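You operate a simulated robot arm through the tools that you are given. There is no shell and no other tool. Be economical: measure what you need, move in short steps, check, and stop when the job is done.

You run a simulated robot arm. Do the job below in one go: nothing can be reset, and whatever is moved stays where it is left.

TASK
Press the white test button three times. Put the 10 MICRON white carton from the top of the vice bench on the left half of the back bench and the 30 MICRON white carton on the top of the vacuum packer. Stack the taped white carton marked "plugs" from the top of the vice bench on top of the taped white carton marked "leads". Press the big green button two times. Press the green start button three times. Take the white solenoid and leave it on the bench in front of the bag sealer. Put one of the steel couplings from the small grey tray in the dark green tray. Open the right green door. Any order will do. Set down upright: white carton, white solenoid.

The check looks at the end state, three seconds after you hand in, the way a careful person would. Anything else that was tipped, shoved, dropped, spilled or broken makes it a failure.

THE ROBOT
A 7-joint arm with a vacuum gripper on a trunk, on a base that drives. Base frame: it is fixed to the floor where the robot stands at the start and does not move with it; the origin is under the middle of the robot, x ahead of it, y to its left, z up. Units: mm, rad, N and s.
Its first joint turns from -1.204 to 3.002 rad. Places, roughly: bench in front of the bag sealer (24x26 cm) [-260, -5120, 860]; big green button [-600, -3200, 1000]; dark green tray (15x20x4 cm) [3000, -5600, 200]; green start button [-500, -4300, 900]; left half of the back bench [-900, 3200, 900]; right green door [-700, -2700, 500]; steel coupling (5x5x5 cm) [2600, -4000, 200]; taped white carton [-2000, 250, 1000]; top of the vacuum packer [-600, -4600, 900]; white carton [-1750, -750, 1000]; white solenoid [-500, -4500, 1000]; white test button [400, 0, 1000]. Payload 1.06 kg.
Tool frame: the origin (TCP) lies in the middle of the cups' lips, and z points out of the cups. The gripper has 1 cup of 24 mm across, covering 24 by 24 mm (tool x, y); the bellows give 8 mm. With the vacuum on, a cup seals on a smooth face that it is pressed against (1 to 4 N); it does not hold porous or soft things. The pull reaches 23 N.
Orientation is that of the tool frame in the base frame, as a unit quaternion [x, y, z, w]. With the cups facing straight down, the tool's x points along the base's -x, its y along +y and its z along -z.

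THE INTERFACE
- The arm moves only by the tool step_arm. Its argument "deltas" is a list of rows, each a list of 2 entries, a list of its own where there are three numbers: the shift along the tool's x, y, z in mm, then the turn, a rotation vector about the tool's x, y, z in rad. In form: [[[dx, dy, dz], [ax, ay, az]], ...]. A call has 1 to 20 rows; each row shifts and turns the commanded pose from where the row before left it, along the tool's axes as they then stand. "suction" is the vacuum: 1 switches it on, -1 off, set as the call begins (left out, the last holds). Each row takes 0.2 s and may step no farther than 50 mm and 0.15 rad from the row before; otherwise, or with a gripper value out of range, the whole call is refused. A pose out of reach is approached as far as the arm can. The call stops where the force on the tool passes 40 N (or 10 N more than at its start, if that is more) or the arm is blocked; 0.2 s more then pass. The pull builds up within a second once a cup has sealed. Time passes only in rows, and 0.2 s behind the last, so rows that do not move give it time. The reply holds the time, the measured pose of the TCP, the force on the tool along the base axes and the pull of the vacuum, in the units named above and with some noise, with the torque about the TCP (base axes, N m) and any sound that the robot's microphone picked up, and new pictures: "views" is both (left out), scene, wrist or none.
- Cameras (640 x 400 px; columns grow to the right, rows downward): "scene" is now at [157.3, 23.7, 1309.9]; the picture's right is [0.29, -0.96, 0.00], its down [-0.01, -0.00, -1.00] and it looks along [0.96, 0.29, -0.01] (base axes); focal length 214 px, centre (320, 200). "wrist" rides on the gripper at [78, 19, -96] in the tool frame; the picture's right is [-0.24, 0.97, 0.00], its down [-0.71, -0.17, -0.69] and it looks along [-0.67, -0.16, 0.73] (tool axes); focal length 243 px, centre (320, 200). There is no depth. A picture from a camera that has moved, and an enlarged one, comes with that camera's place and axes in the base frame and with its lens. The place of the scene camera against the robot may be out by one fixed shift of up to 25 mm in any direction.
- move_column(by): slides the trunk up (or, below 0, down) by that many mm; the arm and the scene camera ride with it, the base frame stays. It gives what a move gives, with no picture.
- drive_base(legs): drives the robot by 1 to 6 legs, each [ahead, left, turn to the left] in mm, mm and rad, along the robot's own axes; the way and the turn of a leg run together, so that a leg with both is an arc; at most 1500 mm and 3.142 rad a leg. The arm and the cameras ride along, it lands a little off, and it stops where it bumps. It gives what a move gives, and a new picture of the scene camera.
- head_to(pan, tilt): turns the head with the scene camera to pan (to the left, within 1.396 rad either way) and tilt (down, from -0.506 to 1.204), counted from straight ahead of the robot. It gives what a move gives, and a new picture of the scene camera.
- close_up(camera, box): a new picture of the part [left, top, right, bottom] of that camera's present view, enlarged. No time passes.
- job_done(): hands the job in; it is judged then, once.

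Go step by step. Nothing tells you exact positions but the pictures and the camera data: compare them with the known pose of the tool, close in by small moves and look again before you grip or let go. The budget is 207 turns and 260 pictures, counting those below and the enlarged ones. Unless the task says otherwise, let go and move clear before handing in.

The tools are called after "Request:" as name(argument=value, ...) on one line, values as JSON. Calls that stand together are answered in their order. step_arm: Moves the arm, as the interface text tells. Its arguments: {"type":"object","properties":{"deltas":{"type":"array","items":{"type":"array"}},"suction":{"type":"number"},"views":{"type":"string","enum":["both","scene","wrist","none"]}},"required":["deltas"]} The other tools are called the same way: move_column (by) slides the trunk up or down; drive_base (legs) drives the base; head_to (pan, tilt) turns the head that bears the scene camera; close_up (camera, box) takes an enlarged picture of a part of a camera's view; job_done () hands the job in.

At the start:

```text
time_s: 0.0
position: [260.7, 91.7, 1327.5]
tool_rot: [0.0, 1.0, 0.0, 0.0]
ft_force: [0.3, 0.1, -1.6]
wrist_torque: [0.0, -0.02, -0.02]
pull: 0.1
trunk travel left (down, up): [-425.0, 67.0]
robot x, y, heading: [0.5, 4.8, -0.004]
head pan, tilt: [0.295, 0.012]
```

scene: 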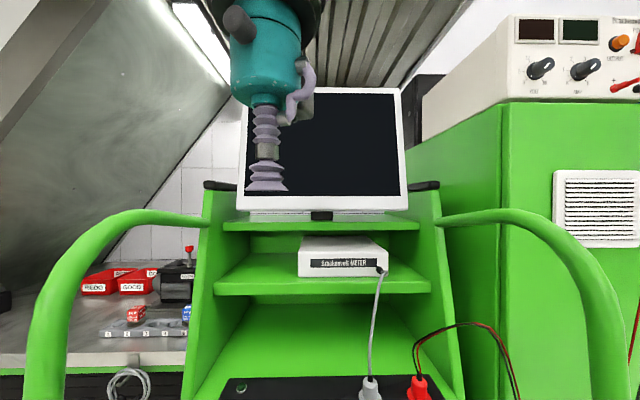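
wrist: 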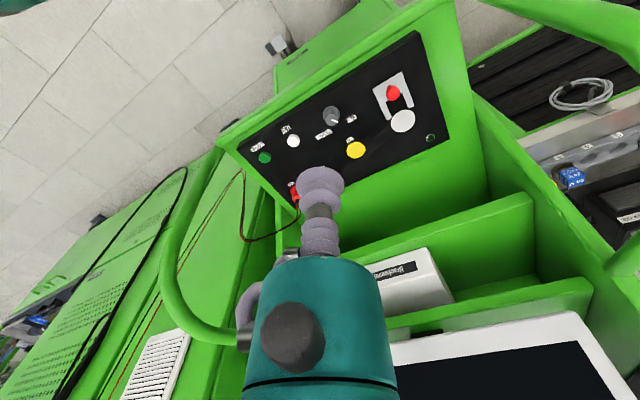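

I see a green console with a black button panel in front of me. I'll look closer at the panel for the labels.

Request:
close_up(camera="wrist", box=[230, 60, 450, 200])

Request:
head_to(pan=0.0, tilt=0.9)

```text
2.86 times, centred on (340, 130) of wrist
camera zoom: at [182.9, 111.6, 1422.9], right [0.24, 0.97, 0.0], down [0.71, -0.17, 0.69], along [0.67, -0.16, -0.73], focal length 693 px, centre (263, 400)
```

zoom: 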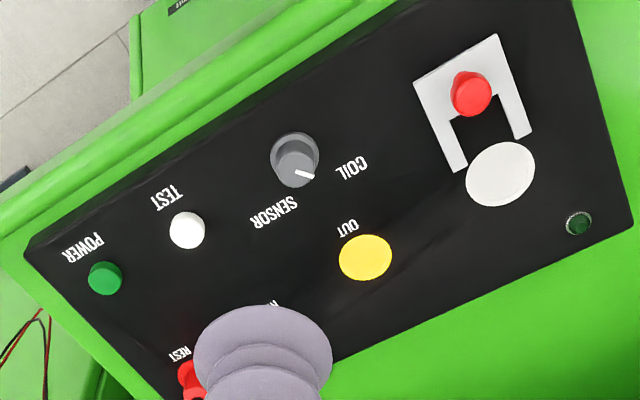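

```text
time_s: 1.2
position: [259.7, 92.6, 1326.3]
tool_rot: [0.0, 1.0, -0.001, 0.0]
ft_force: [-0.2, 0.0, 0.1]
wrist_torque: [0.01, -0.03, -0.01]
pull: 0.0
trunk travel left (down, up): [-425.0, 67.0]
robot x, y, heading: [0.7, 0.7, -0.003]
head pan, tilt: [0.0, 0.901]
camera scene: at [146.4, -2.5, 1231.0], right [0.0, -1.0, 0.0], down [-0.78, 0.0, -0.62], along [0.62, 0.0, -0.78], focal length 214 px, centre (320, 200)
```

scene: 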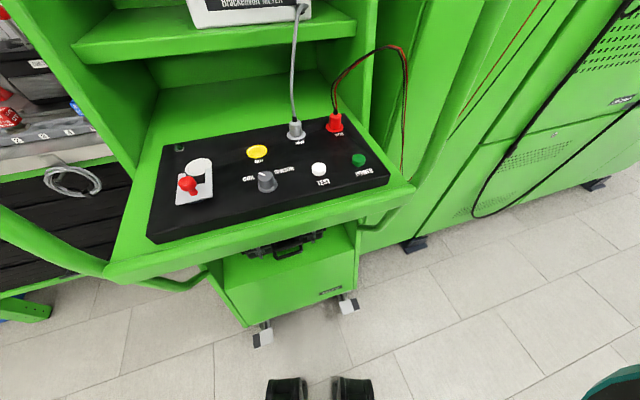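

The white TEST button appears to be at about (416, 0, 977). I'll extend the arm over it at its present height to see how far it reaches.

Request:
step_arm(deltas=[[[-40, -25, 0], [0, 0, 0]], [[-40, -25, 0], [0, 0, 0]], [[-40, -25, 0], [0, 0, 0]], [[-36, -17, 0], [0, 0, 0]], [[0, 0, 0], [0, 0, 0]]], views="both")

```text
time_s: 2.4
position: [415.2, 2.6, 1327.9]
tool_rot: [0.0, 1.0, 0.0, 0.0]
ft_force: [-0.2, -0.5, 0.3]
wrist_torque: [-0.02, 0.01, 0.0]
pull: 0.0
trunk travel left (down, up): [-425.0, 67.0]
robot x, y, heading: [-5.7, 2.2, 0.0]
head pan, tilt: [0.0, 0.901]
camera scene: at [146.3, -2.6, 1231.0], right [0.0, -1.0, 0.0], down [-0.78, 0.0, -0.62], along [0.62, 0.0, -0.78], focal length 214 px, centre (320, 200)
camera wrist: at [337.9, 20.7, 1423.8], right [0.23, 0.97, 0.0], down [0.71, -0.17, 0.69], along [0.67, -0.16, -0.73], focal length 243 px, centre (320, 200)
```

scene: 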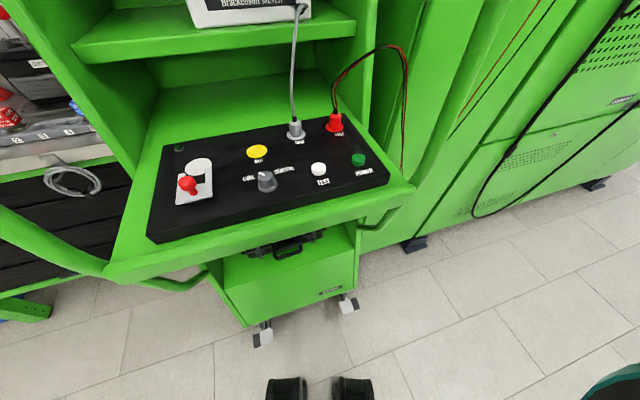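
wrist: 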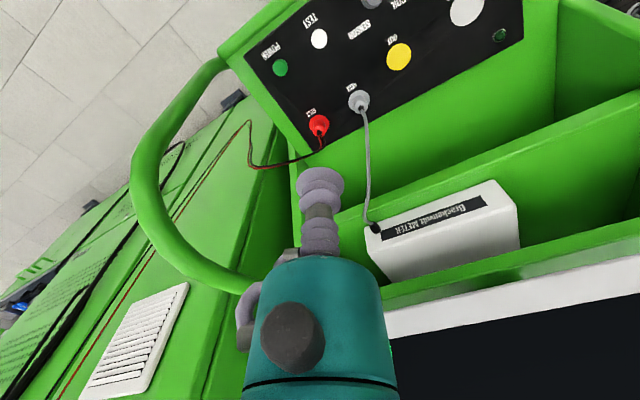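

It reaches well. I place the button at about (410, 3, 989). Next I lower the trunk and look again.

Request:
move_column(by=-270)

Request:
step_arm(deltas=[[[0, 0, 0], [0, 0, 0]]])

```text
time_s: 4.9
position: [495.3, 0.5, 973.7]
tool_rot: [-0.001, 0.993, 0.003, -0.12]
ft_force: [-5.2, 0.3, 14.3]
wrist_torque: [-0.03, -0.24, 0.07]
pull: 0.0
trunk travel left (down, up): [-159.0, 334.0]
robot x, y, heading: [-0.2, 1.0, -0.0]
head pan, tilt: [0.0, 0.901]
stopped: the force on the tool passed its limit at 55 N (the readings are from after the stop); the commanded pose is now the measured one
```

```text
time_s: 5.3
position: [492.8, 0.3, 974.4]
tool_rot: [-0.002, 0.993, 0.003, -0.12]
ft_force: [-6.3, 1.1, 18.8]
wrist_torque: [0.02, -0.31, 0.08]
pull: 0.0
trunk travel left (down, up): [-159.0, 334.0]
robot x, y, heading: [0.4, -0.1, -0.001]
head pan, tilt: [0.0, 0.901]
camera scene: at [220.9, -2.6, 953.6], right [0.0, -1.0, 0.0], down [-0.78, 0.0, -0.62], along [0.62, 0.0, -0.78], focal length 214 px, centre (320, 200)
camera wrist: at [441.3, 18.6, 1086.1], right [0.23, 0.97, -0.05], down [0.85, -0.17, 0.5], along [0.47, -0.15, -0.87], focal length 243 px, centre (320, 200)
```

scene: 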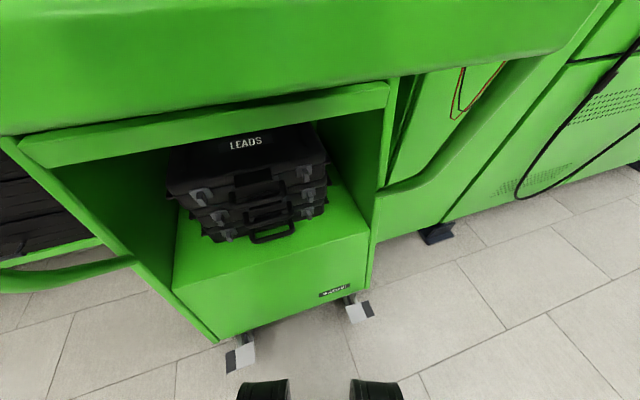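
wrist: 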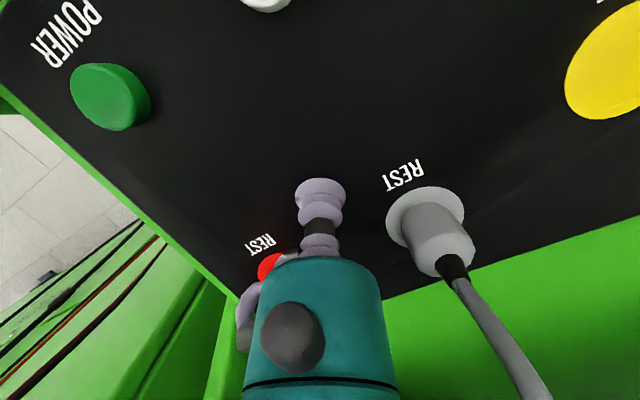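

Lowering the trunk also leans the arm forward, and the cup touched down on bare panel at (493, 0, 974). I'll back off at once and straighten the tool.

Request:
step_arm(deltas=[[[0, 0, -25], [0, 0, 0]], [[0, 0, -30], [0, 0, 0]], [[0, 0, -30], [0, -0.12, 0]], [[0, 0, 0], [0, -0.12, 0]], [[0, 0, 0], [0, 0, 0]]], views="wrist")

```text
time_s: 6.5
position: [502.4, -1.3, 989.4]
tool_rot: [-0.001, 1.0, 0.004, -0.003]
ft_force: [0.0, 0.1, 1.1]
wrist_torque: [-0.04, -0.03, -0.02]
pull: 0.1
out of reach, approached as far as the arm can: row 1, 2, 3
trunk travel left (down, up): [-159.0, 334.0]
robot x, y, heading: [3.1, -0.8, -0.001]
head pan, tilt: [0.0, 0.901]
camera wrist: at [425.6, 17.6, 1085.4], right [0.23, 0.97, 0.0], down [0.71, -0.18, 0.68], along [0.66, -0.16, -0.73], focal length 243 px, centre (320, 200)
```

wrist: 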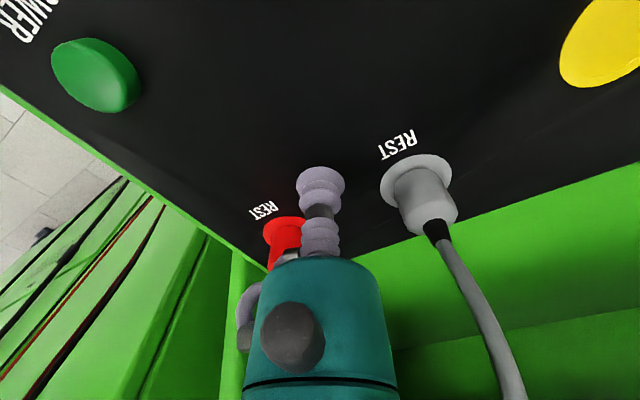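

Clear of the panel now. I'll raise the trunk a little for room.

Request:
move_column(by=90)

Request:
step_arm(deltas=[[[0, 0, 0], [0, 0, 0]]], views="wrist")

```text
time_s: 7.8
position: [503.0, 0.6, 1078.3]
tool_rot: [-0.001, 1.0, 0.003, -0.003]
ft_force: [0.4, -0.7, 0.5]
wrist_torque: [-0.02, -0.03, -0.02]
pull: 0.0
trunk travel left (down, up): [-249.0, 244.0]
robot x, y, heading: [-5.8, -5.1, 0.001]
head pan, tilt: [0.0, 0.901]
```

```text
time_s: 8.2
position: [502.4, 1.1, 1079.5]
tool_rot: [0.0, 1.0, 0.003, -0.003]
ft_force: [0.0, -0.3, 0.6]
wrist_torque: [0.0, -0.01, -0.01]
pull: 0.0
trunk travel left (down, up): [-249.0, 244.0]
robot x, y, heading: [-1.3, -3.4, -0.002]
head pan, tilt: [0.0, 0.901]
camera wrist: at [426.2, 18.9, 1175.5], right [0.23, 0.97, 0.0], down [0.71, -0.17, 0.68], along [0.66, -0.16, -0.73], focal length 243 px, centre (320, 200)
```

wrist: 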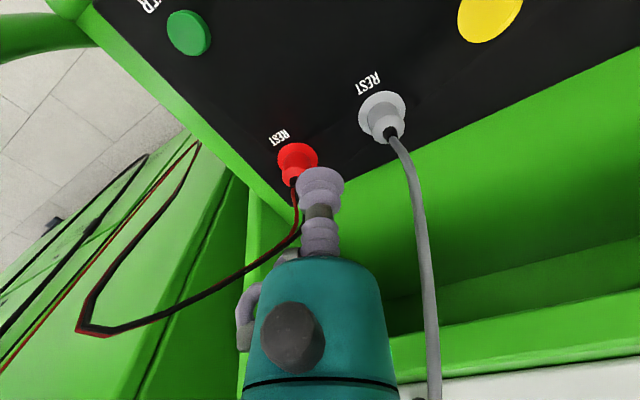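

Now I move back over the TEST button, still above it.

Request:
step_arm(deltas=[[[45, 1, 0], [0, 0, 0]], [[45, 1, 0], [0, 0, 0]], [[0, 0, 0], [0, 0, 0]]], views="both")

```text
time_s: 9.0
position: [412.9, 2.7, 1079.0]
tool_rot: [-0.001, 1.0, 0.002, -0.002]
ft_force: [1.0, 0.6, -0.1]
wrist_torque: [0.0, 0.01, -0.02]
pull: 0.1
trunk travel left (down, up): [-249.0, 244.0]
robot x, y, heading: [-1.9, -0.9, -0.003]
head pan, tilt: [0.0, 0.901]
camera scene: at [197.1, -2.6, 1048.8], right [0.0, -1.0, 0.0], down [-0.78, 0.0, -0.62], along [0.62, 0.0, -0.78], focal length 214 px, centre (320, 200)
camera wrist: at [335.8, 21.5, 1175.3], right [0.23, 0.97, 0.0], down [0.71, -0.17, 0.68], along [0.66, -0.16, -0.73], focal length 243 px, centre (320, 200)
```

scene: 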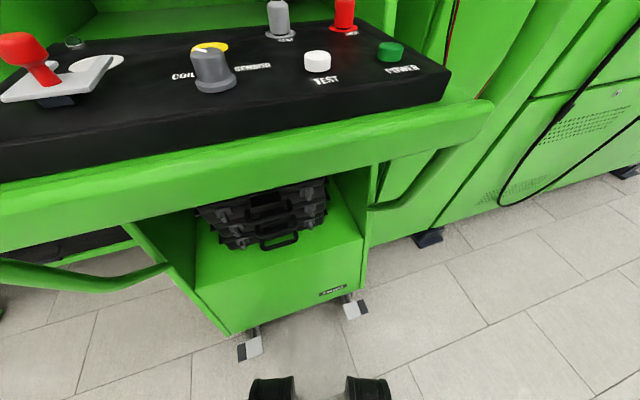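
wrist: 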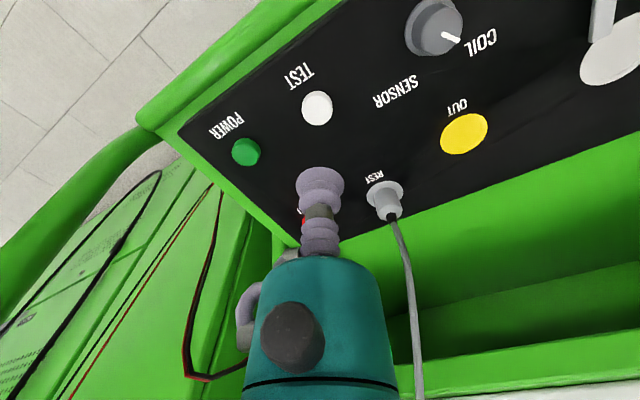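

The TEST button top is at about (410, 2, 986). I'll descend straight to just above it, then press.

Request:
step_arm(deltas=[[[2, -1, 30], [0, 0, 0]], [[0, 0, 30], [0, 0, 0]], [[0, 0, 20], [0, 0, 0]], [[0, 0, 0], [0, 0, 0]]], views="wrist")

```text
time_s: 10.0
position: [408.5, 2.6, 997.7]
tool_rot: [-0.001, 1.0, 0.003, -0.002]
ft_force: [-0.3, 0.6, 0.8]
wrist_torque: [-0.02, 0.02, -0.01]
pull: 0.1
trunk travel left (down, up): [-249.0, 244.0]
robot x, y, heading: [-2.7, -2.4, 0.001]
head pan, tilt: [0.0, 0.901]
camera wrist: at [333.0, 20.7, 1094.8], right [0.23, 0.97, 0.0], down [0.71, -0.17, 0.68], along [0.66, -0.16, -0.73], focal length 243 px, centre (320, 200)
```

wrist: 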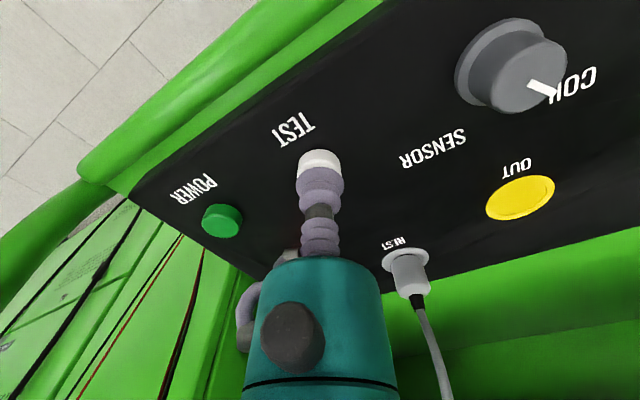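

The cup is right over the button. I'll creep down and watch the force.

Request:
step_arm(deltas=[[[0, 0, 5], [0, 0, 0]], [[0, 0, 5], [0, 0, 0]], [[0, 0, 4], [0, 0, 0]], [[0, 0, 3], [0, 0, 0]], [[0, 0, 0], [0, 0, 0]]], views="wrist")

```text
time_s: 11.2
position: [409.8, 1.8, 982.9]
tool_rot: [0.0, 1.0, 0.003, -0.003]
ft_force: [-1.1, -0.2, 3.5]
wrist_torque: [0.01, -0.06, 0.02]
pull: 0.0
trunk travel left (down, up): [-249.0, 244.0]
robot x, y, heading: [1.2, 1.0, -0.0]
head pan, tilt: [0.0, 0.901]
heard: click
camera wrist: at [333.6, 20.2, 1079.3], right [0.23, 0.97, 0.0], down [0.71, -0.17, 0.68], along [0.66, -0.16, -0.73], focal length 243 px, centre (320, 200)
```

wrist: 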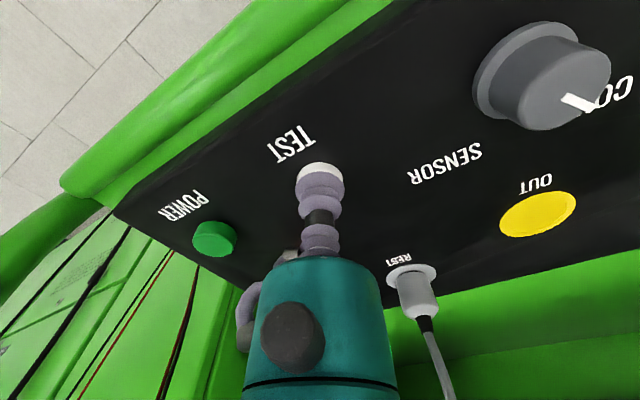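

One click at 3.5 N. I'll release, then press again.

Request:
step_arm(deltas=[[[0, 0, -10], [0, 0, 0]], [[0, 0, -6], [0, 0, 0]], [[0, 0, 0], [0, 0, 0]], [[0, 0, 6], [0, 0, 0]], [[0, 0, 6], [0, 0, 0]], [[0, 0, 4], [0, 0, 0]], [[0, 0, 0], [0, 0, 0]]], views="none")

```text
time_s: 12.8
position: [409.4, 2.6, 982.2]
tool_rot: [-0.001, 1.0, 0.002, -0.003]
ft_force: [0.8, 0.3, 2.7]
wrist_torque: [0.03, 0.05, -0.01]
pull: 0.1
trunk travel left (down, up): [-249.0, 244.0]
robot x, y, heading: [-1.4, 0.4, 0.001]
head pan, tilt: [0.0, 0.901]
heard: click
```

Second click heard. One more.

Request:
step_arm(deltas=[[[0, 0, -10], [0, 0, 0]], [[0, 0, -6], [0, 0, 0]], [[0, 0, 0], [0, 0, 0]], [[0, 0, 6], [0, 0, 0]], [[0, 0, 6], [0, 0, 0]], [[0, 0, 4], [0, 0, 0]], [[0, 0, 0], [0, 0, 0]]], views="none")

```text
time_s: 14.4
position: [408.9, 1.5, 984.4]
tool_rot: [-0.001, 1.0, 0.003, -0.002]
ft_force: [0.3, 0.0, 1.6]
wrist_torque: [-0.01, 0.0, 0.0]
pull: 0.0
trunk travel left (down, up): [-249.0, 244.0]
robot x, y, heading: [-6.3, 5.2, 0.005]
head pan, tilt: [0.0, 0.901]
heard: click
```

Three clicks done. I'll lift off, pull the arm in and raise the trunk before turning round.

Request:
step_arm(deltas=[[[0, 0, -40], [0, 0, 0]], [[0, 0, -40], [0, 0, 0]], [[40, 20, -10], [0, 0, 0]], [[40, 20, -10], [0, 0, 0]], [[40, 20, -10], [0, 0, 0]], [[30, 20, -10], [0, 0, 0]]], views="none")

Request:
move_column(by=180)

Request:
head_to(pan=-1.39, tilt=0.3)

Request:
head_to(pan=1.39, tilt=0.3)

```text
time_s: 15.8
position: [261.1, 84.9, 1103.7]
tool_rot: [-0.001, 1.0, 0.003, -0.003]
ft_force: [-0.3, 0.6, 0.3]
wrist_torque: [0.01, 0.0, 0.01]
pull: 0.0
trunk travel left (down, up): [-249.0, 244.0]
robot x, y, heading: [-2.5, 2.3, -0.002]
head pan, tilt: [0.0, 0.901]
```

```text
time_s: 17.8
position: [261.8, 80.2, 1284.0]
tool_rot: [-0.001, 1.0, 0.002, -0.003]
ft_force: [-0.3, 0.4, -0.1]
wrist_torque: [0.01, 0.02, 0.0]
pull: 0.1
trunk travel left (down, up): [-429.0, 64.0]
robot x, y, heading: [-1.2, 1.8, 0.0]
head pan, tilt: [0.0, 0.901]
```

```text
time_s: 19.3
position: [261.0, 81.4, 1283.5]
tool_rot: [-0.001, 1.0, 0.002, -0.002]
ft_force: [0.8, -0.1, 0.1]
wrist_torque: [-0.02, 0.03, -0.02]
pull: 0.0
trunk travel left (down, up): [-429.0, 64.0]
robot x, y, heading: [-3.0, 1.2, 0.0]
head pan, tilt: [-1.389, 0.3]
camera scene: at [85.1, -94.4, 1287.8], right [-0.98, -0.18, 0.0], down [-0.05, 0.29, -0.96], along [0.17, -0.94, -0.3], focal length 214 px, centre (320, 200)
```

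scene: 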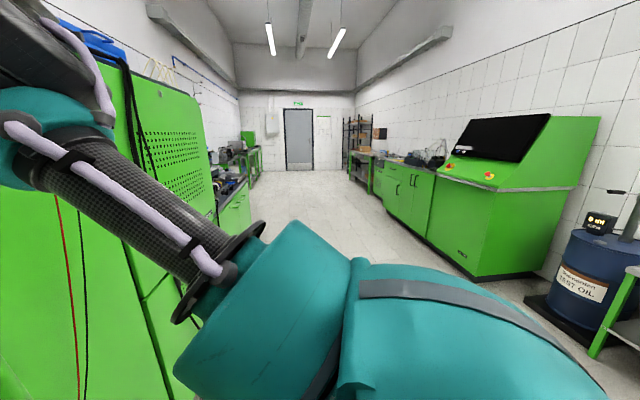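

```text
time_s: 21.8
position: [261.0, 80.9, 1285.0]
tool_rot: [0.0, 1.0, 0.002, -0.002]
ft_force: [0.7, -0.3, -0.3]
wrist_torque: [-0.03, 0.04, -0.02]
pull: 0.1
trunk travel left (down, up): [-429.0, 64.0]
robot x, y, heading: [3.2, 3.2, -0.0]
head pan, tilt: [1.389, 0.3]
camera scene: at [85.2, 89.3, 1287.8], right [0.98, -0.18, 0.0], down [-0.05, -0.29, -0.96], along [0.17, 0.94, -0.3], focal length 214 px, centre (320, 200)
```

scene: 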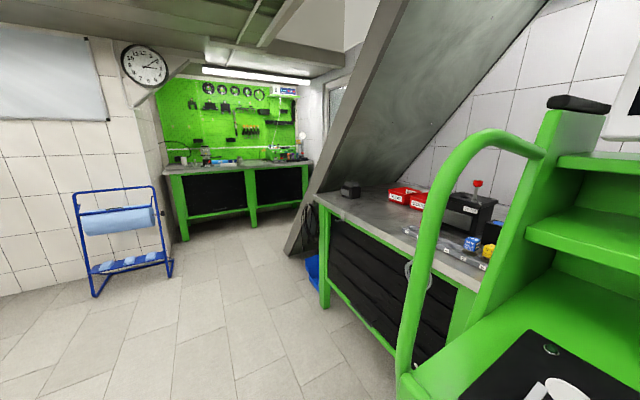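

The white button is done. I'll back away from the console and turn round to face the vice bench.

Request:
drive_base(legs=[[-400, 0, 0], [0, 0, -3.14]])

Request:
head_to(pan=0.0, tilt=0.3)

```text
time_s: 31.6
position: [-660.3, -81.4, 1283.8]
tool_rot: [1.0, 0.002, 0.004, 0.003]
ft_force: [0.1, 0.0, -0.8]
wrist_torque: [0.0, -0.02, -0.01]
pull: 0.0
trunk travel left (down, up): [-429.0, 64.0]
robot x, y, heading: [-398.3, -1.6, -3.143]
head pan, tilt: [1.389, 0.3]
camera scene: at [-465.7, -94.7, 1287.8], right [-0.98, 0.18, 0.0], down [0.05, 0.29, -0.96], along [-0.17, -0.94, -0.3], focal length 214 px, centre (320, 200)
```

scene: 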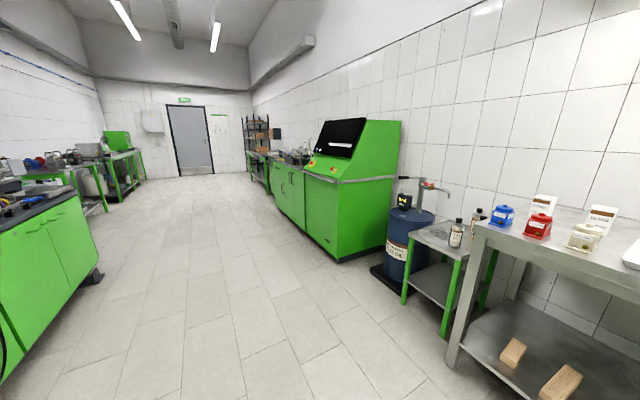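

```text
time_s: 33.1
position: [-659.5, -81.6, 1284.4]
tool_rot: [1.0, 0.001, 0.003, 0.003]
ft_force: [0.0, 0.1, -1.4]
wrist_torque: [-0.01, -0.04, -0.03]
pull: 0.0
trunk travel left (down, up): [-429.0, 64.0]
robot x, y, heading: [-402.7, 0.3, -3.14]
head pan, tilt: [0.0, 0.3]
camera scene: at [-542.3, -2.9, 1287.8], right [0.0, 1.0, 0.0], down [0.3, 0.0, -0.96], along [-0.96, 0.0, -0.3], focal length 214 px, centre (320, 200)
```

scene: 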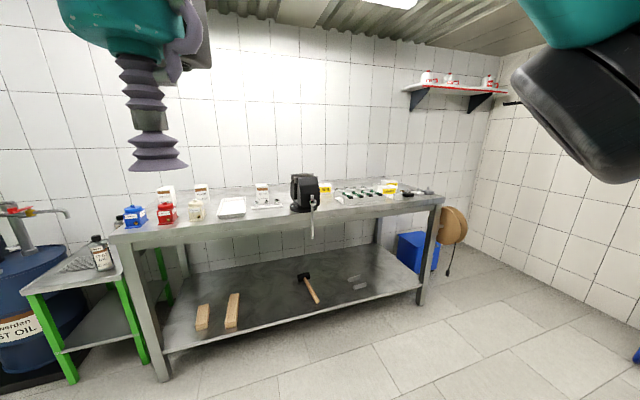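

Request:
close_up(camera="scene", box=[110, 160, 290, 260])

Request:
close_up(camera="scene", box=[270, 160, 450, 260])

```text
3.56 times, centred on (200, 210) of scene
camera zoom: at [-542.3, -2.9, 1287.8], right [0.0, 1.0, 0.0], down [0.3, 0.0, -0.96], along [-0.96, 0.0, -0.3], focal length 763 px, centre (747, 164)
```

zoom: 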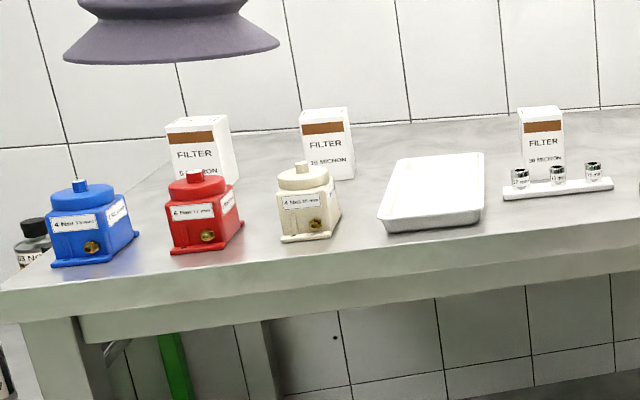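

```text
3.56 times, centred on (360, 210) of scene
camera zoom: at [-542.3, -2.9, 1287.8], right [0.0, 1.0, 0.0], down [0.3, 0.0, -0.96], along [-0.96, 0.0, -0.3], focal length 763 px, centre (178, 164)
```

zoom: 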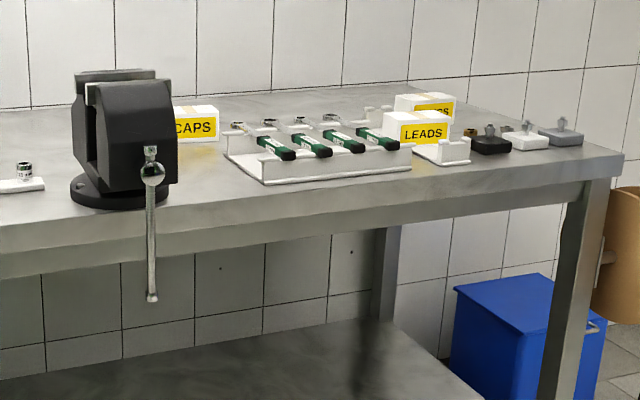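

The three filter cartons stand at the left rear of the vice bench, with 10 MICRON at about (-1715, -668) and 30 MICRON at about (-1759, -338). LEADS and PLUGS are at the right rear. I'll drive up facing square to the bench edge.

Request:
drive_base(legs=[[555, 420, 0], [0, 0, 0.315]])

Request:
head_to(pan=0.0, tilt=0.7)

```text
time_s: 38.4
position: [-1174.1, -582.3, 1284.4]
tool_rot: [0.987, 0.158, 0.002, 0.003]
ft_force: [-0.7, 0.3, -0.2]
wrist_torque: [0.01, -0.01, -0.01]
pull: 0.1
trunk travel left (down, up): [-429.0, 64.0]
robot x, y, heading: [-951.0, -424.5, -2.827]
head pan, tilt: [0.0, 0.3]
camera scene: at [-1086.7, -474.0, 1287.8], right [-0.31, 0.95, 0.0], down [0.28, 0.09, -0.96], along [-0.91, -0.3, -0.3], focal length 214 px, centre (320, 200)
```

scene: 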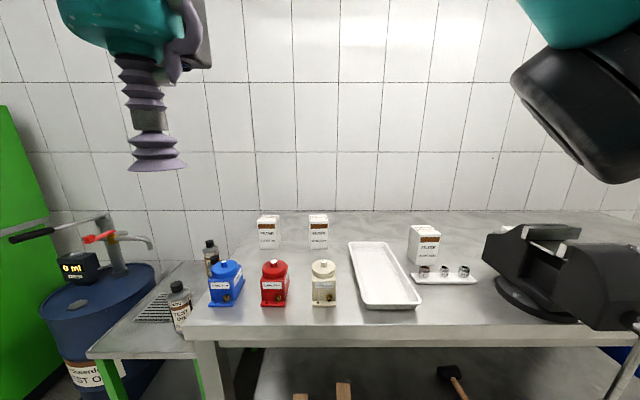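

```text
time_s: 39.3
position: [-1174.3, -582.0, 1283.9]
tool_rot: [0.987, 0.159, 0.003, 0.002]
ft_force: [0.3, 0.1, -0.3]
wrist_torque: [0.0, 0.0, -0.01]
pull: 0.0
trunk travel left (down, up): [-429.0, 64.0]
robot x, y, heading: [-949.8, -421.8, -2.827]
head pan, tilt: [0.0, 0.7]
camera scene: at [-1078.7, -471.4, 1251.8], right [-0.31, 0.95, 0.0], down [0.61, 0.2, -0.77], along [-0.73, -0.24, -0.64], focal length 214 px, centre (320, 200)
```

scene: 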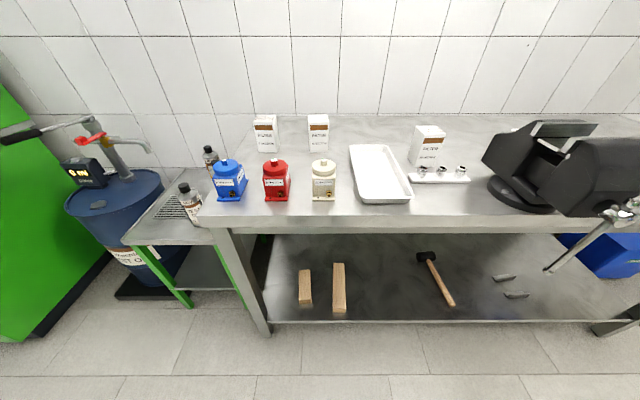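

I'm square to the bench, with the edge about 460 ahead of my axis and the 10 MICRON carton dead ahead at about 820. I'll creep closer.

Request:
drive_base(legs=[[200, 0, 0]])

Request:
head_to(pan=0.0, tilt=1.2)

```text
time_s: 40.9
position: [-1365.7, -645.2, 1284.4]
tool_rot: [0.987, 0.158, 0.004, 0.002]
ft_force: [0.1, 0.9, 0.3]
wrist_torque: [-0.02, -0.01, 0.01]
pull: 0.1
trunk travel left (down, up): [-429.0, 64.0]
robot x, y, heading: [-1142.5, -486.9, -2.826]
head pan, tilt: [0.0, 0.7]
camera scene: at [-1269.9, -533.8, 1251.6], right [-0.31, 0.95, 0.0], down [0.61, 0.2, -0.76], along [-0.73, -0.24, -0.64], focal length 214 px, centre (320, 200)
```

scene: 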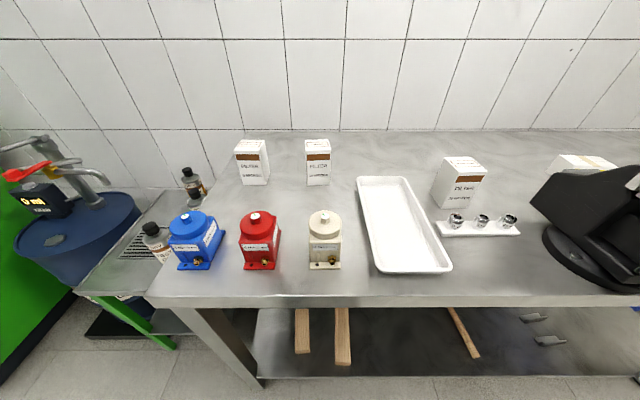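

```text
time_s: 41.8
position: [-1365.0, -643.6, 1284.1]
tool_rot: [0.987, 0.158, 0.003, 0.002]
ft_force: [0.5, -0.6, -0.9]
wrist_torque: [-0.03, -0.02, 0.0]
pull: 0.1
trunk travel left (down, up): [-429.0, 64.0]
robot x, y, heading: [-1137.1, -485.0, -2.825]
head pan, tilt: [0.0, 1.201]
camera scene: at [-1241.6, -524.6, 1215.8], right [-0.31, 0.95, 0.0], down [0.89, 0.29, -0.36], along [-0.35, -0.11, -0.93], focal length 214 px, centre (320, 200)
```

scene: 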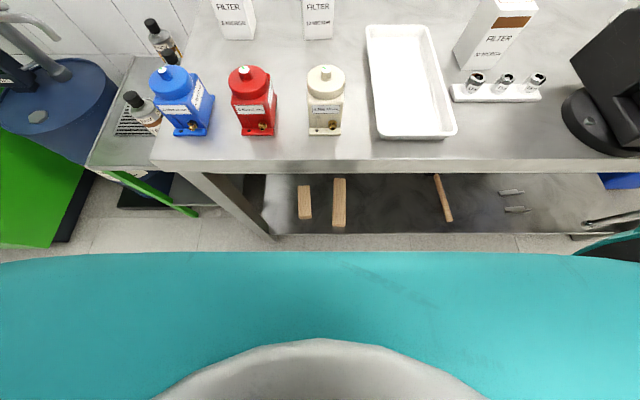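

The 10 MICRON carton is about 630 ahead of my axis, with its top at about z 1010. I'll extend the arm high above and see how far it reaches.

Request:
step_arm(deltas=[[[-50, -10, 0], [0, 0, 0]], [[-45, -20, 0], [0, 0, 0]], [[-45, -20, 0], [0, 0, 0]], [[-45, -20, 0], [0, 0, 0]], [[-45, -10, 0], [0, 0, 0]], [[-45, 0, 0], [0, 0, 0]], [[0, 0, 0], [0, 0, 0]]], views="wrist")

Request:
head_to(pan=0.0, tilt=0.5)

```text
refused: row 1 steps farther than a row can; nothing moved
```

```text
time_s: 42.9
position: [-1363.9, -644.5, 1285.0]
tool_rot: [0.988, 0.157, 0.004, 0.002]
ft_force: [-0.7, -0.7, 0.3]
wrist_torque: [-0.01, 0.0, -0.01]
pull: 0.2
trunk travel left (down, up): [-429.0, 64.0]
robot x, y, heading: [-1141.1, -485.8, -2.826]
head pan, tilt: [0.0, 0.499]
camera scene: at [-1274.9, -535.5, 1269.3], right [-0.31, 0.95, 0.0], down [0.46, 0.15, -0.88], along [-0.83, -0.27, -0.48], focal length 214 px, centre (320, 200)
```

scene: 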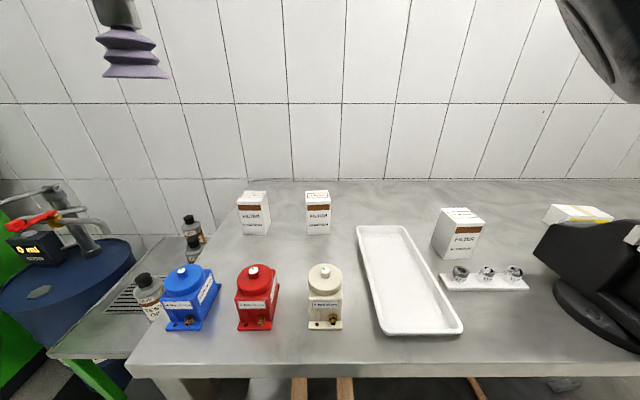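

Request:
step_arm(deltas=[[[-45, -10, 0], [0, 0, 0]], [[-45, -20, 0], [0, 0, 0]], [[-45, -20, 0], [0, 0, 0]], [[-45, -20, 0], [0, 0, 0]], [[-45, -10, 0], [0, 0, 0]], [[-45, 0, 0], [0, 0, 0]], [[0, 0, 0], [0, 0, 0]]], views="both")

Request:
close_up(camera="scene", box=[230, 170, 500, 270])

```text
time_s: 44.5
position: [-1614.4, -642.8, 1280.9]
tool_rot: [0.987, 0.159, 0.002, 0.003]
ft_force: [0.1, -0.4, 0.2]
wrist_torque: [0.0, -0.03, 0.0]
pull: 0.0
out of reach, approached as far as the arm can: row 6
trunk travel left (down, up): [-429.0, 64.0]
robot x, y, heading: [-1143.7, -489.4, -2.825]
head pan, tilt: [0.0, 0.499]
camera scene: at [-1274.9, -535.9, 1269.4], right [-0.31, 0.95, 0.0], down [0.46, 0.15, -0.88], along [-0.83, -0.27, -0.48], focal length 214 px, centre (320, 200)
camera wrist: at [-1533.2, -635.3, 1376.9], right [0.08, -1.0, 0.0], down [-0.73, -0.06, 0.68], along [-0.68, -0.06, -0.73], focal length 243 px, centre (320, 200)
```

scene: 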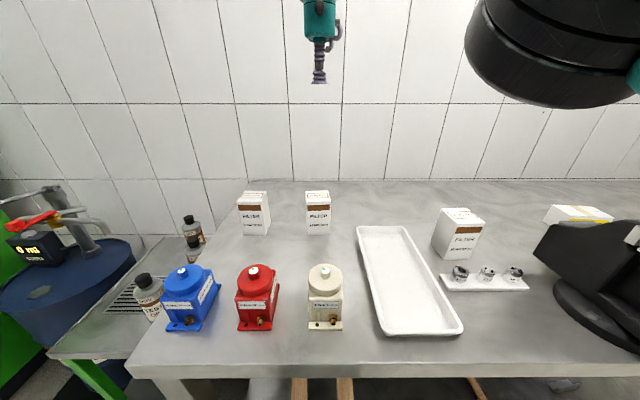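
wrist: 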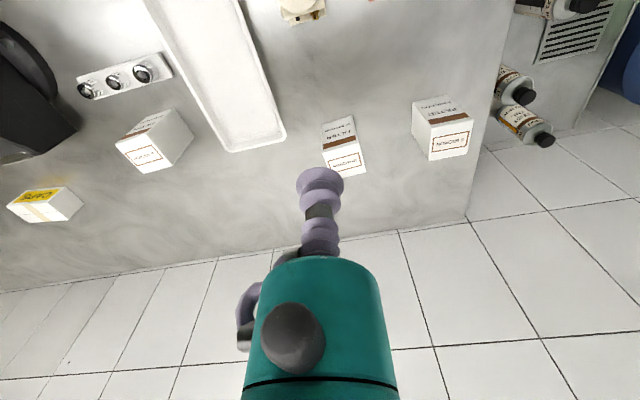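

```text
2.37 times, centred on (365, 220) of scene
camera zoom: at [-1274.9, -535.9, 1269.4], right [-0.31, 0.95, 0.0], down [0.46, 0.15, -0.88], along [-0.83, -0.27, -0.48], focal length 508 px, centre (213, 153)
```

zoom: 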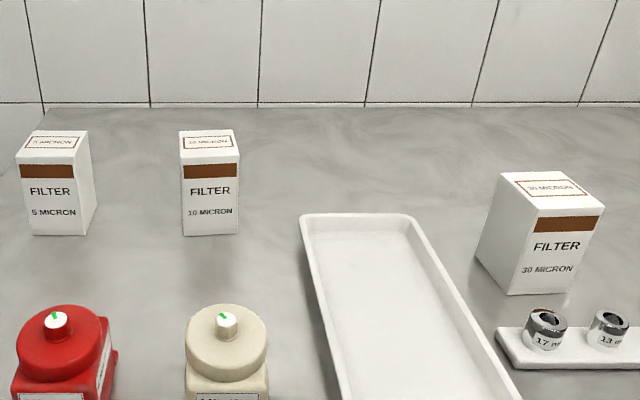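

At this height the arm tops out about 495 ahead, and the carton is about 660 ahead. Lowering the trunk should bring the shoulder forward, so I'll lower it and test again.

Request:
move_column(by=-200)

Request:
step_arm(deltas=[[[-40, 0, 0], [0, 0, 0]], [[-40, 0, 0], [0, 0, 0]], [[-40, 0, 0], [0, 0, 0]], [[0, 0, 0], [0, 0, 0]]], views="both")

```text
time_s: 46.7
position: [-1612.7, -642.1, 1083.1]
tool_rot: [0.987, 0.158, 0.003, 0.002]
ft_force: [-0.2, -0.3, -1.0]
wrist_torque: [-0.03, -0.01, 0.01]
pull: 0.1
trunk travel left (down, up): [-229.0, 264.0]
robot x, y, heading: [-1142.4, -485.8, -2.826]
head pan, tilt: [0.0, 0.499]
```

```text
time_s: 47.7
position: [-1673.9, -654.5, 1061.5]
tool_rot: [0.987, 0.16, 0.002, 0.003]
ft_force: [0.3, -0.8, 0.1]
wrist_torque: [0.01, -0.01, 0.01]
pull: 0.0
out of reach, approached as far as the arm can: row 2, 3
trunk travel left (down, up): [-229.0, 264.0]
robot x, y, heading: [-1140.4, -485.3, -2.821]
head pan, tilt: [0.0, 0.499]
camera scene: at [-1330.6, -553.6, 1062.5], right [-0.31, 0.95, 0.0], down [0.46, 0.15, -0.88], along [-0.83, -0.27, -0.48], focal length 214 px, centre (320, 200)
camera wrist: at [-1592.4, -646.8, 1158.5], right [0.08, -1.0, 0.0], down [-0.73, -0.06, 0.68], along [-0.68, -0.06, -0.73], focal length 243 px, centre (320, 200)
```

scene: 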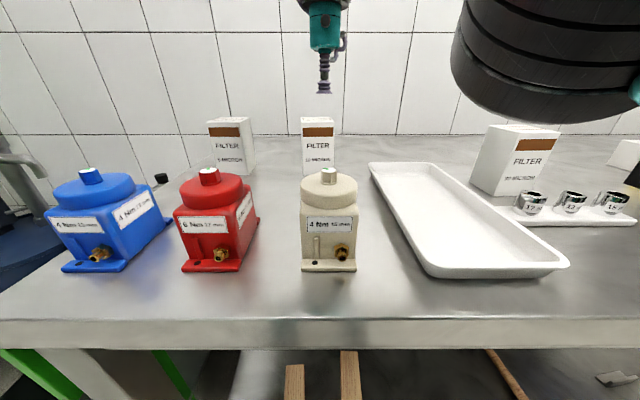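
wrist: 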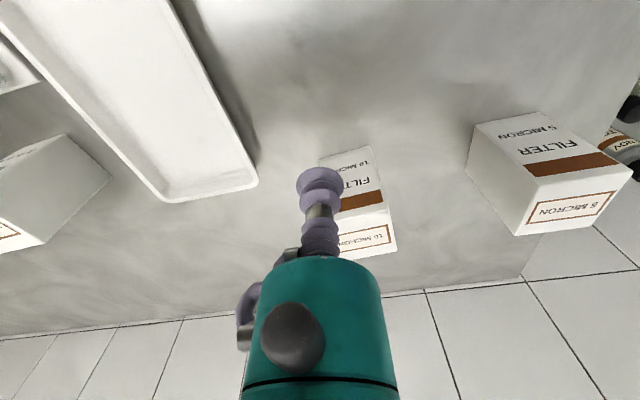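

The reach is now 560 and the carton is at 670. I'll check the clearance between my chest and the bench edge before going nearer.

Request:
head_to(pan=0.0, tilt=1.2)

Request:
head_to(pan=-0.9, tilt=0.6)

```text
time_s: 48.7
position: [-1672.7, -653.4, 1062.8]
tool_rot: [0.987, 0.158, 0.003, 0.002]
ft_force: [1.1, -0.7, -0.5]
wrist_torque: [-0.01, -0.03, -0.04]
pull: 0.1
trunk travel left (down, up): [-229.0, 264.0]
robot x, y, heading: [-1142.0, -488.4, -2.823]
head pan, tilt: [0.0, 1.201]
camera scene: at [-1297.3, -542.8, 1008.9], right [-0.31, 0.95, 0.0], down [0.89, 0.29, -0.36], along [-0.35, -0.11, -0.93], focal length 214 px, centre (320, 200)
```

scene: 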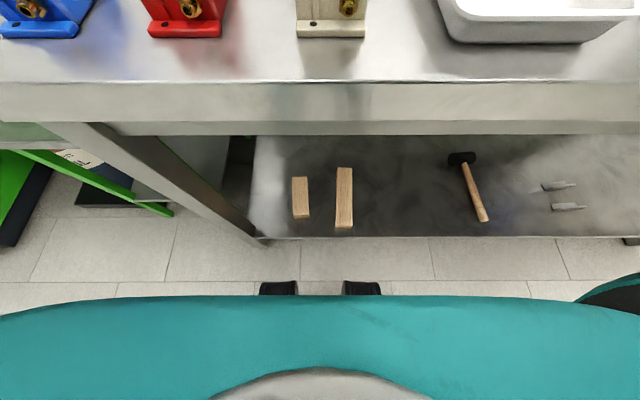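

```text
time_s: 49.9
position: [-1673.1, -654.3, 1062.4]
tool_rot: [0.987, 0.158, 0.003, 0.002]
ft_force: [0.3, 0.5, 0.2]
wrist_torque: [0.03, 0.0, 0.01]
pull: 0.0
trunk travel left (down, up): [-229.0, 264.0]
robot x, y, heading: [-1143.3, -483.9, -2.827]
head pan, tilt: [-0.901, 0.6]
camera scene: at [-1317.8, -476.7, 1053.4], right [0.55, 0.83, 0.0], down [0.47, -0.31, -0.82], along [-0.69, 0.45, -0.57], focal length 214 px, centre (320, 200)
```

scene: 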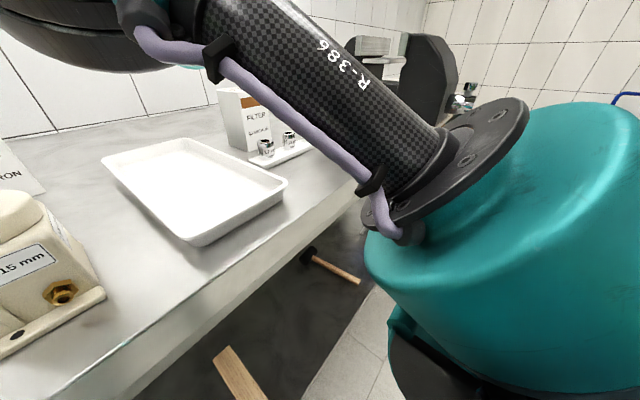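

Nothing of mine sticks out past about 170 ahead, and the edge is at about 295. I'll shift left so the carton lines up with my right shoulder, and close in by about 75.

Request:
move_column(by=50)

Request:
drive_base(legs=[[0, 170, 0], [70, 0, 0]])

Request:
head_to(pan=-0.3, tilt=0.6)

```text
time_s: 50.9
position: [-1661.6, -648.6, 1130.2]
tool_rot: [0.987, 0.158, -0.018, 0.006]
ft_force: [0.7, 1.1, 0.4]
wrist_torque: [0.01, -0.02, 0.0]
pull: 0.1
trunk travel left (down, up): [-279.0, 214.0]
robot x, y, heading: [-1140.2, -484.0, -2.829]
head pan, tilt: [-0.901, 0.6]
```

```text
time_s: 53.6
position: [-1676.1, -833.9, 1130.5]
tool_rot: [0.987, 0.158, -0.016, 0.006]
ft_force: [0.4, -0.6, 0.6]
wrist_torque: [-0.01, -0.05, 0.0]
pull: 0.0
trunk travel left (down, up): [-279.0, 214.0]
robot x, y, heading: [-1156.3, -671.6, -2.833]
head pan, tilt: [-0.901, 0.6]
camera scene: at [-1321.4, -657.9, 1102.8], right [0.55, 0.83, 0.0], down [0.47, -0.31, -0.82], along [-0.69, 0.46, -0.57], focal length 214 px, centre (320, 200)
```

scene: 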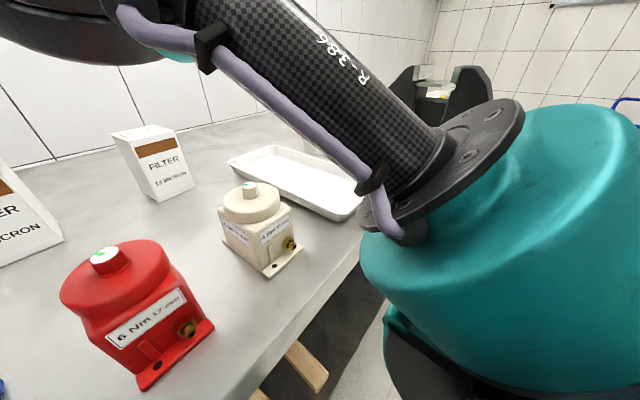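

```text
time_s: 54.6
position: [-1675.9, -833.0, 1130.8]
tool_rot: [0.987, 0.158, -0.018, 0.006]
ft_force: [-0.6, -0.6, 0.2]
wrist_torque: [-0.04, 0.02, 0.0]
pull: 0.0
trunk travel left (down, up): [-279.0, 214.0]
robot x, y, heading: [-1157.3, -669.0, -2.823]
head pan, tilt: [-0.3, 0.6]
camera scene: at [-1335.6, -707.8, 1102.9], right [-0.01, 1.0, 0.0], down [0.56, 0.01, -0.83], along [-0.82, -0.01, -0.56], focal length 214 px, centre (320, 200)
```

scene: 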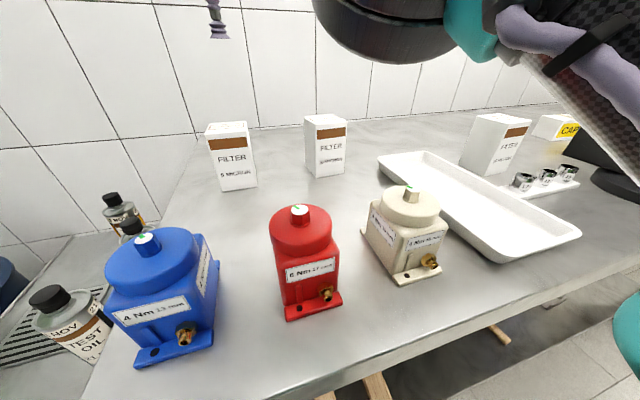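

I'm in position, with the carton about 600 ahead and 156 right of me. I'll move the cup over it.

Request:
step_arm(deltas=[[[0, -45, 0], [0, 0, 0]], [[0, -45, 0], [0, 0, 0]], [[0, -45, 0], [0, 0, 0]], [[-20, -16, 0], [0, 0, 0]], [[-20, 0, 0], [0, 0, 0]], [[-15, 0, 0], [0, 0, 0]], [[0, 0, 0], [0, 0, 0]]], views="wrist")

```text
time_s: 56.2
position: [-1755.7, -701.2, 1127.4]
tool_rot: [0.987, 0.158, -0.017, 0.006]
ft_force: [0.3, -0.1, -1.2]
wrist_torque: [0.02, 0.0, -0.04]
pull: 0.1
out of reach, approached as far as the arm can: row 5, 6
trunk travel left (down, up): [-279.0, 214.0]
robot x, y, heading: [-1157.7, -669.9, -2.823]
head pan, tilt: [-0.3, 0.6]
camera wrist: at [-1670.6, -693.3, 1219.9], right [0.08, -1.0, 0.01], down [-0.7, -0.05, 0.71], along [-0.71, -0.07, -0.7], focal length 243 px, centre (320, 200)
```

wrist: 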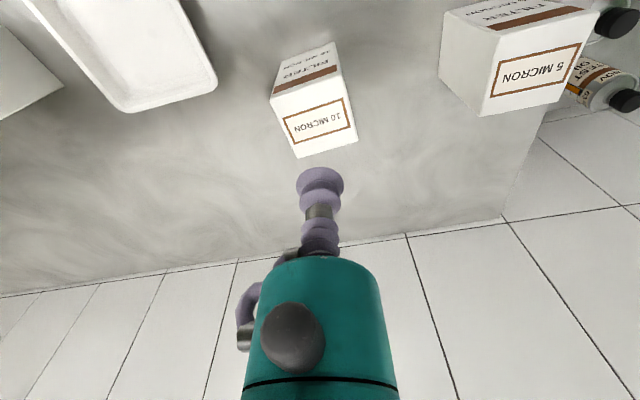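

The cup is nearly over the top face, which I put at (-1777, -701, 1010). I'll lower the trunk and move the last 20 mm.

Request:
move_column(by=-70)

Request:
step_arm(deltas=[[[-20, -5, 0], [0, 0, 0]], [[0, 0, 0], [0, 0, 0]]], views="both")

```text
time_s: 57.3
position: [-1754.2, -701.2, 1057.4]
tool_rot: [0.987, 0.158, -0.018, 0.006]
ft_force: [-0.3, -0.3, -0.4]
wrist_torque: [0.01, 0.02, 0.05]
pull: 0.0
trunk travel left (down, up): [-209.0, 284.0]
robot x, y, heading: [-1159.2, -670.4, -2.824]
head pan, tilt: [-0.3, 0.6]
```

```text
time_s: 57.9
position: [-1765.0, -700.4, 1057.0]
tool_rot: [0.987, 0.158, -0.017, 0.006]
ft_force: [-0.6, -0.1, -0.1]
wrist_torque: [0.03, 0.0, 0.0]
pull: 0.0
out of reach, approached as far as the arm can: row 1
trunk travel left (down, up): [-209.0, 284.0]
robot x, y, heading: [-1154.9, -670.4, -2.826]
head pan, tilt: [-0.3, 0.6]
camera scene: at [-1352.5, -713.5, 1032.6], right [-0.02, 1.0, 0.0], down [0.56, 0.01, -0.83], along [-0.82, -0.01, -0.56], focal length 214 px, centre (320, 200)
camera wrist: at [-1680.6, -693.3, 1150.4], right [0.08, -1.0, 0.01], down [-0.7, -0.05, 0.71], along [-0.71, -0.07, -0.7], focal length 243 px, centre (320, 200)
```

scene: 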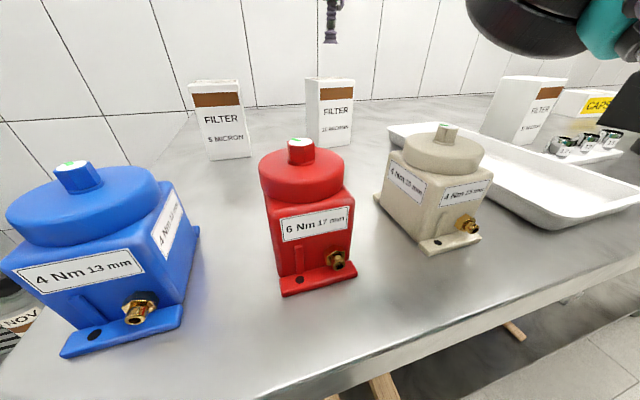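
wrist: 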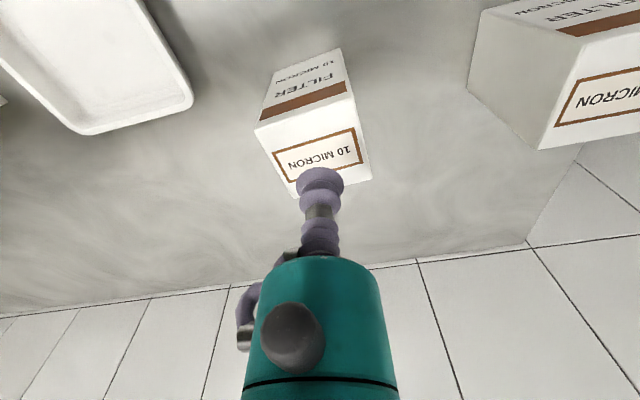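

I'll lower another 40 mm, shift forward a touch, then check again.

Request:
move_column(by=-38)

Request:
step_arm(deltas=[[[-18, -3, 0], [0, 0, 0]], [[0, 0, 0], [0, 0, 0]]], views="wrist")

```text
time_s: 58.7
position: [-1765.2, -702.0, 1019.9]
tool_rot: [0.987, 0.158, -0.018, 0.007]
ft_force: [0.2, 0.7, 0.0]
wrist_torque: [0.01, -0.03, -0.01]
pull: 0.0
trunk travel left (down, up): [-171.0, 322.0]
robot x, y, heading: [-1157.9, -670.8, -2.821]
head pan, tilt: [-0.3, 0.6]
```

```text
time_s: 59.3
position: [-1774.9, -702.8, 1017.7]
tool_rot: [0.987, 0.159, -0.018, 0.006]
ft_force: [-0.2, -0.7, 0.3]
wrist_torque: [-0.03, 0.0, 0.0]
pull: 0.1
out of reach, approached as far as the arm can: row 1
trunk travel left (down, up): [-171.0, 322.0]
robot x, y, heading: [-1157.5, -670.1, -2.828]
head pan, tilt: [-0.3, 0.6]
camera wrist: at [-1689.8, -695.1, 1112.2], right [0.08, -1.0, 0.01], down [-0.7, -0.05, 0.71], along [-0.71, -0.07, -0.7], focal length 243 px, centre (320, 200)
```

wrist: 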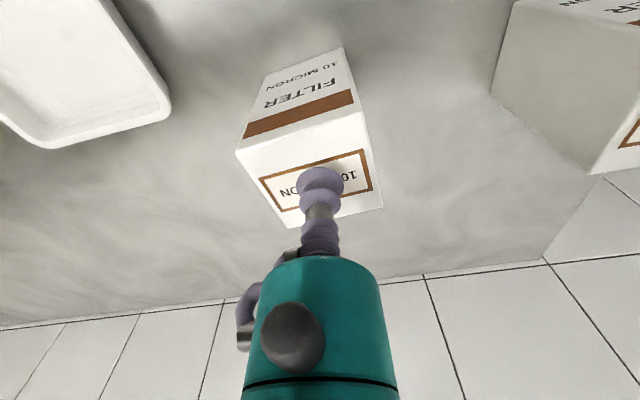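

The cup is centred over the top face. Vacuum on, and I'll press down gently.

Request:
step_arm(deltas=[[[0, 0, 5], [0, 0, 0]], [[0, 0, 5], [0, 0, 0]], [[0, 0, 4], [0, 0, 0]], [[0, 0, 0], [0, 0, 0]]], suction=1, views="wrist")

```text
time_s: 60.3
position: [-1772.9, -704.6, 1006.9]
tool_rot: [0.987, 0.158, -0.02, 0.006]
ft_force: [-1.9, -3.1, 18.5]
wrist_torque: [0.12, -0.15, -0.08]
pull: 23.2
trunk travel left (down, up): [-171.0, 322.0]
robot x, y, heading: [-1158.6, -674.0, -2.825]
head pan, tilt: [-0.3, 0.6]
camera wrist: at [-1689.0, -695.4, 1100.3], right [0.08, -1.0, 0.01], down [-0.7, -0.05, 0.71], along [-0.71, -0.07, -0.7], focal length 243 px, centre (320, 200)
```

wrist: 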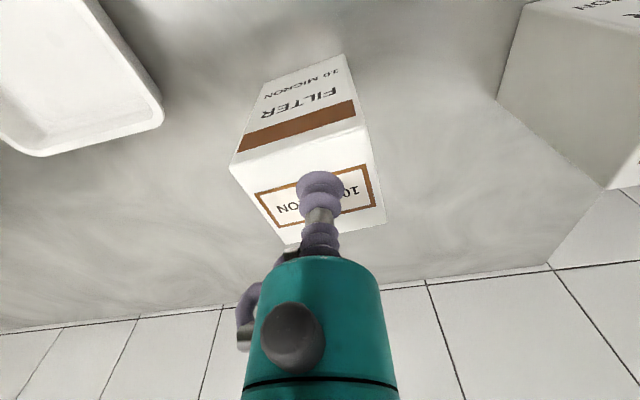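

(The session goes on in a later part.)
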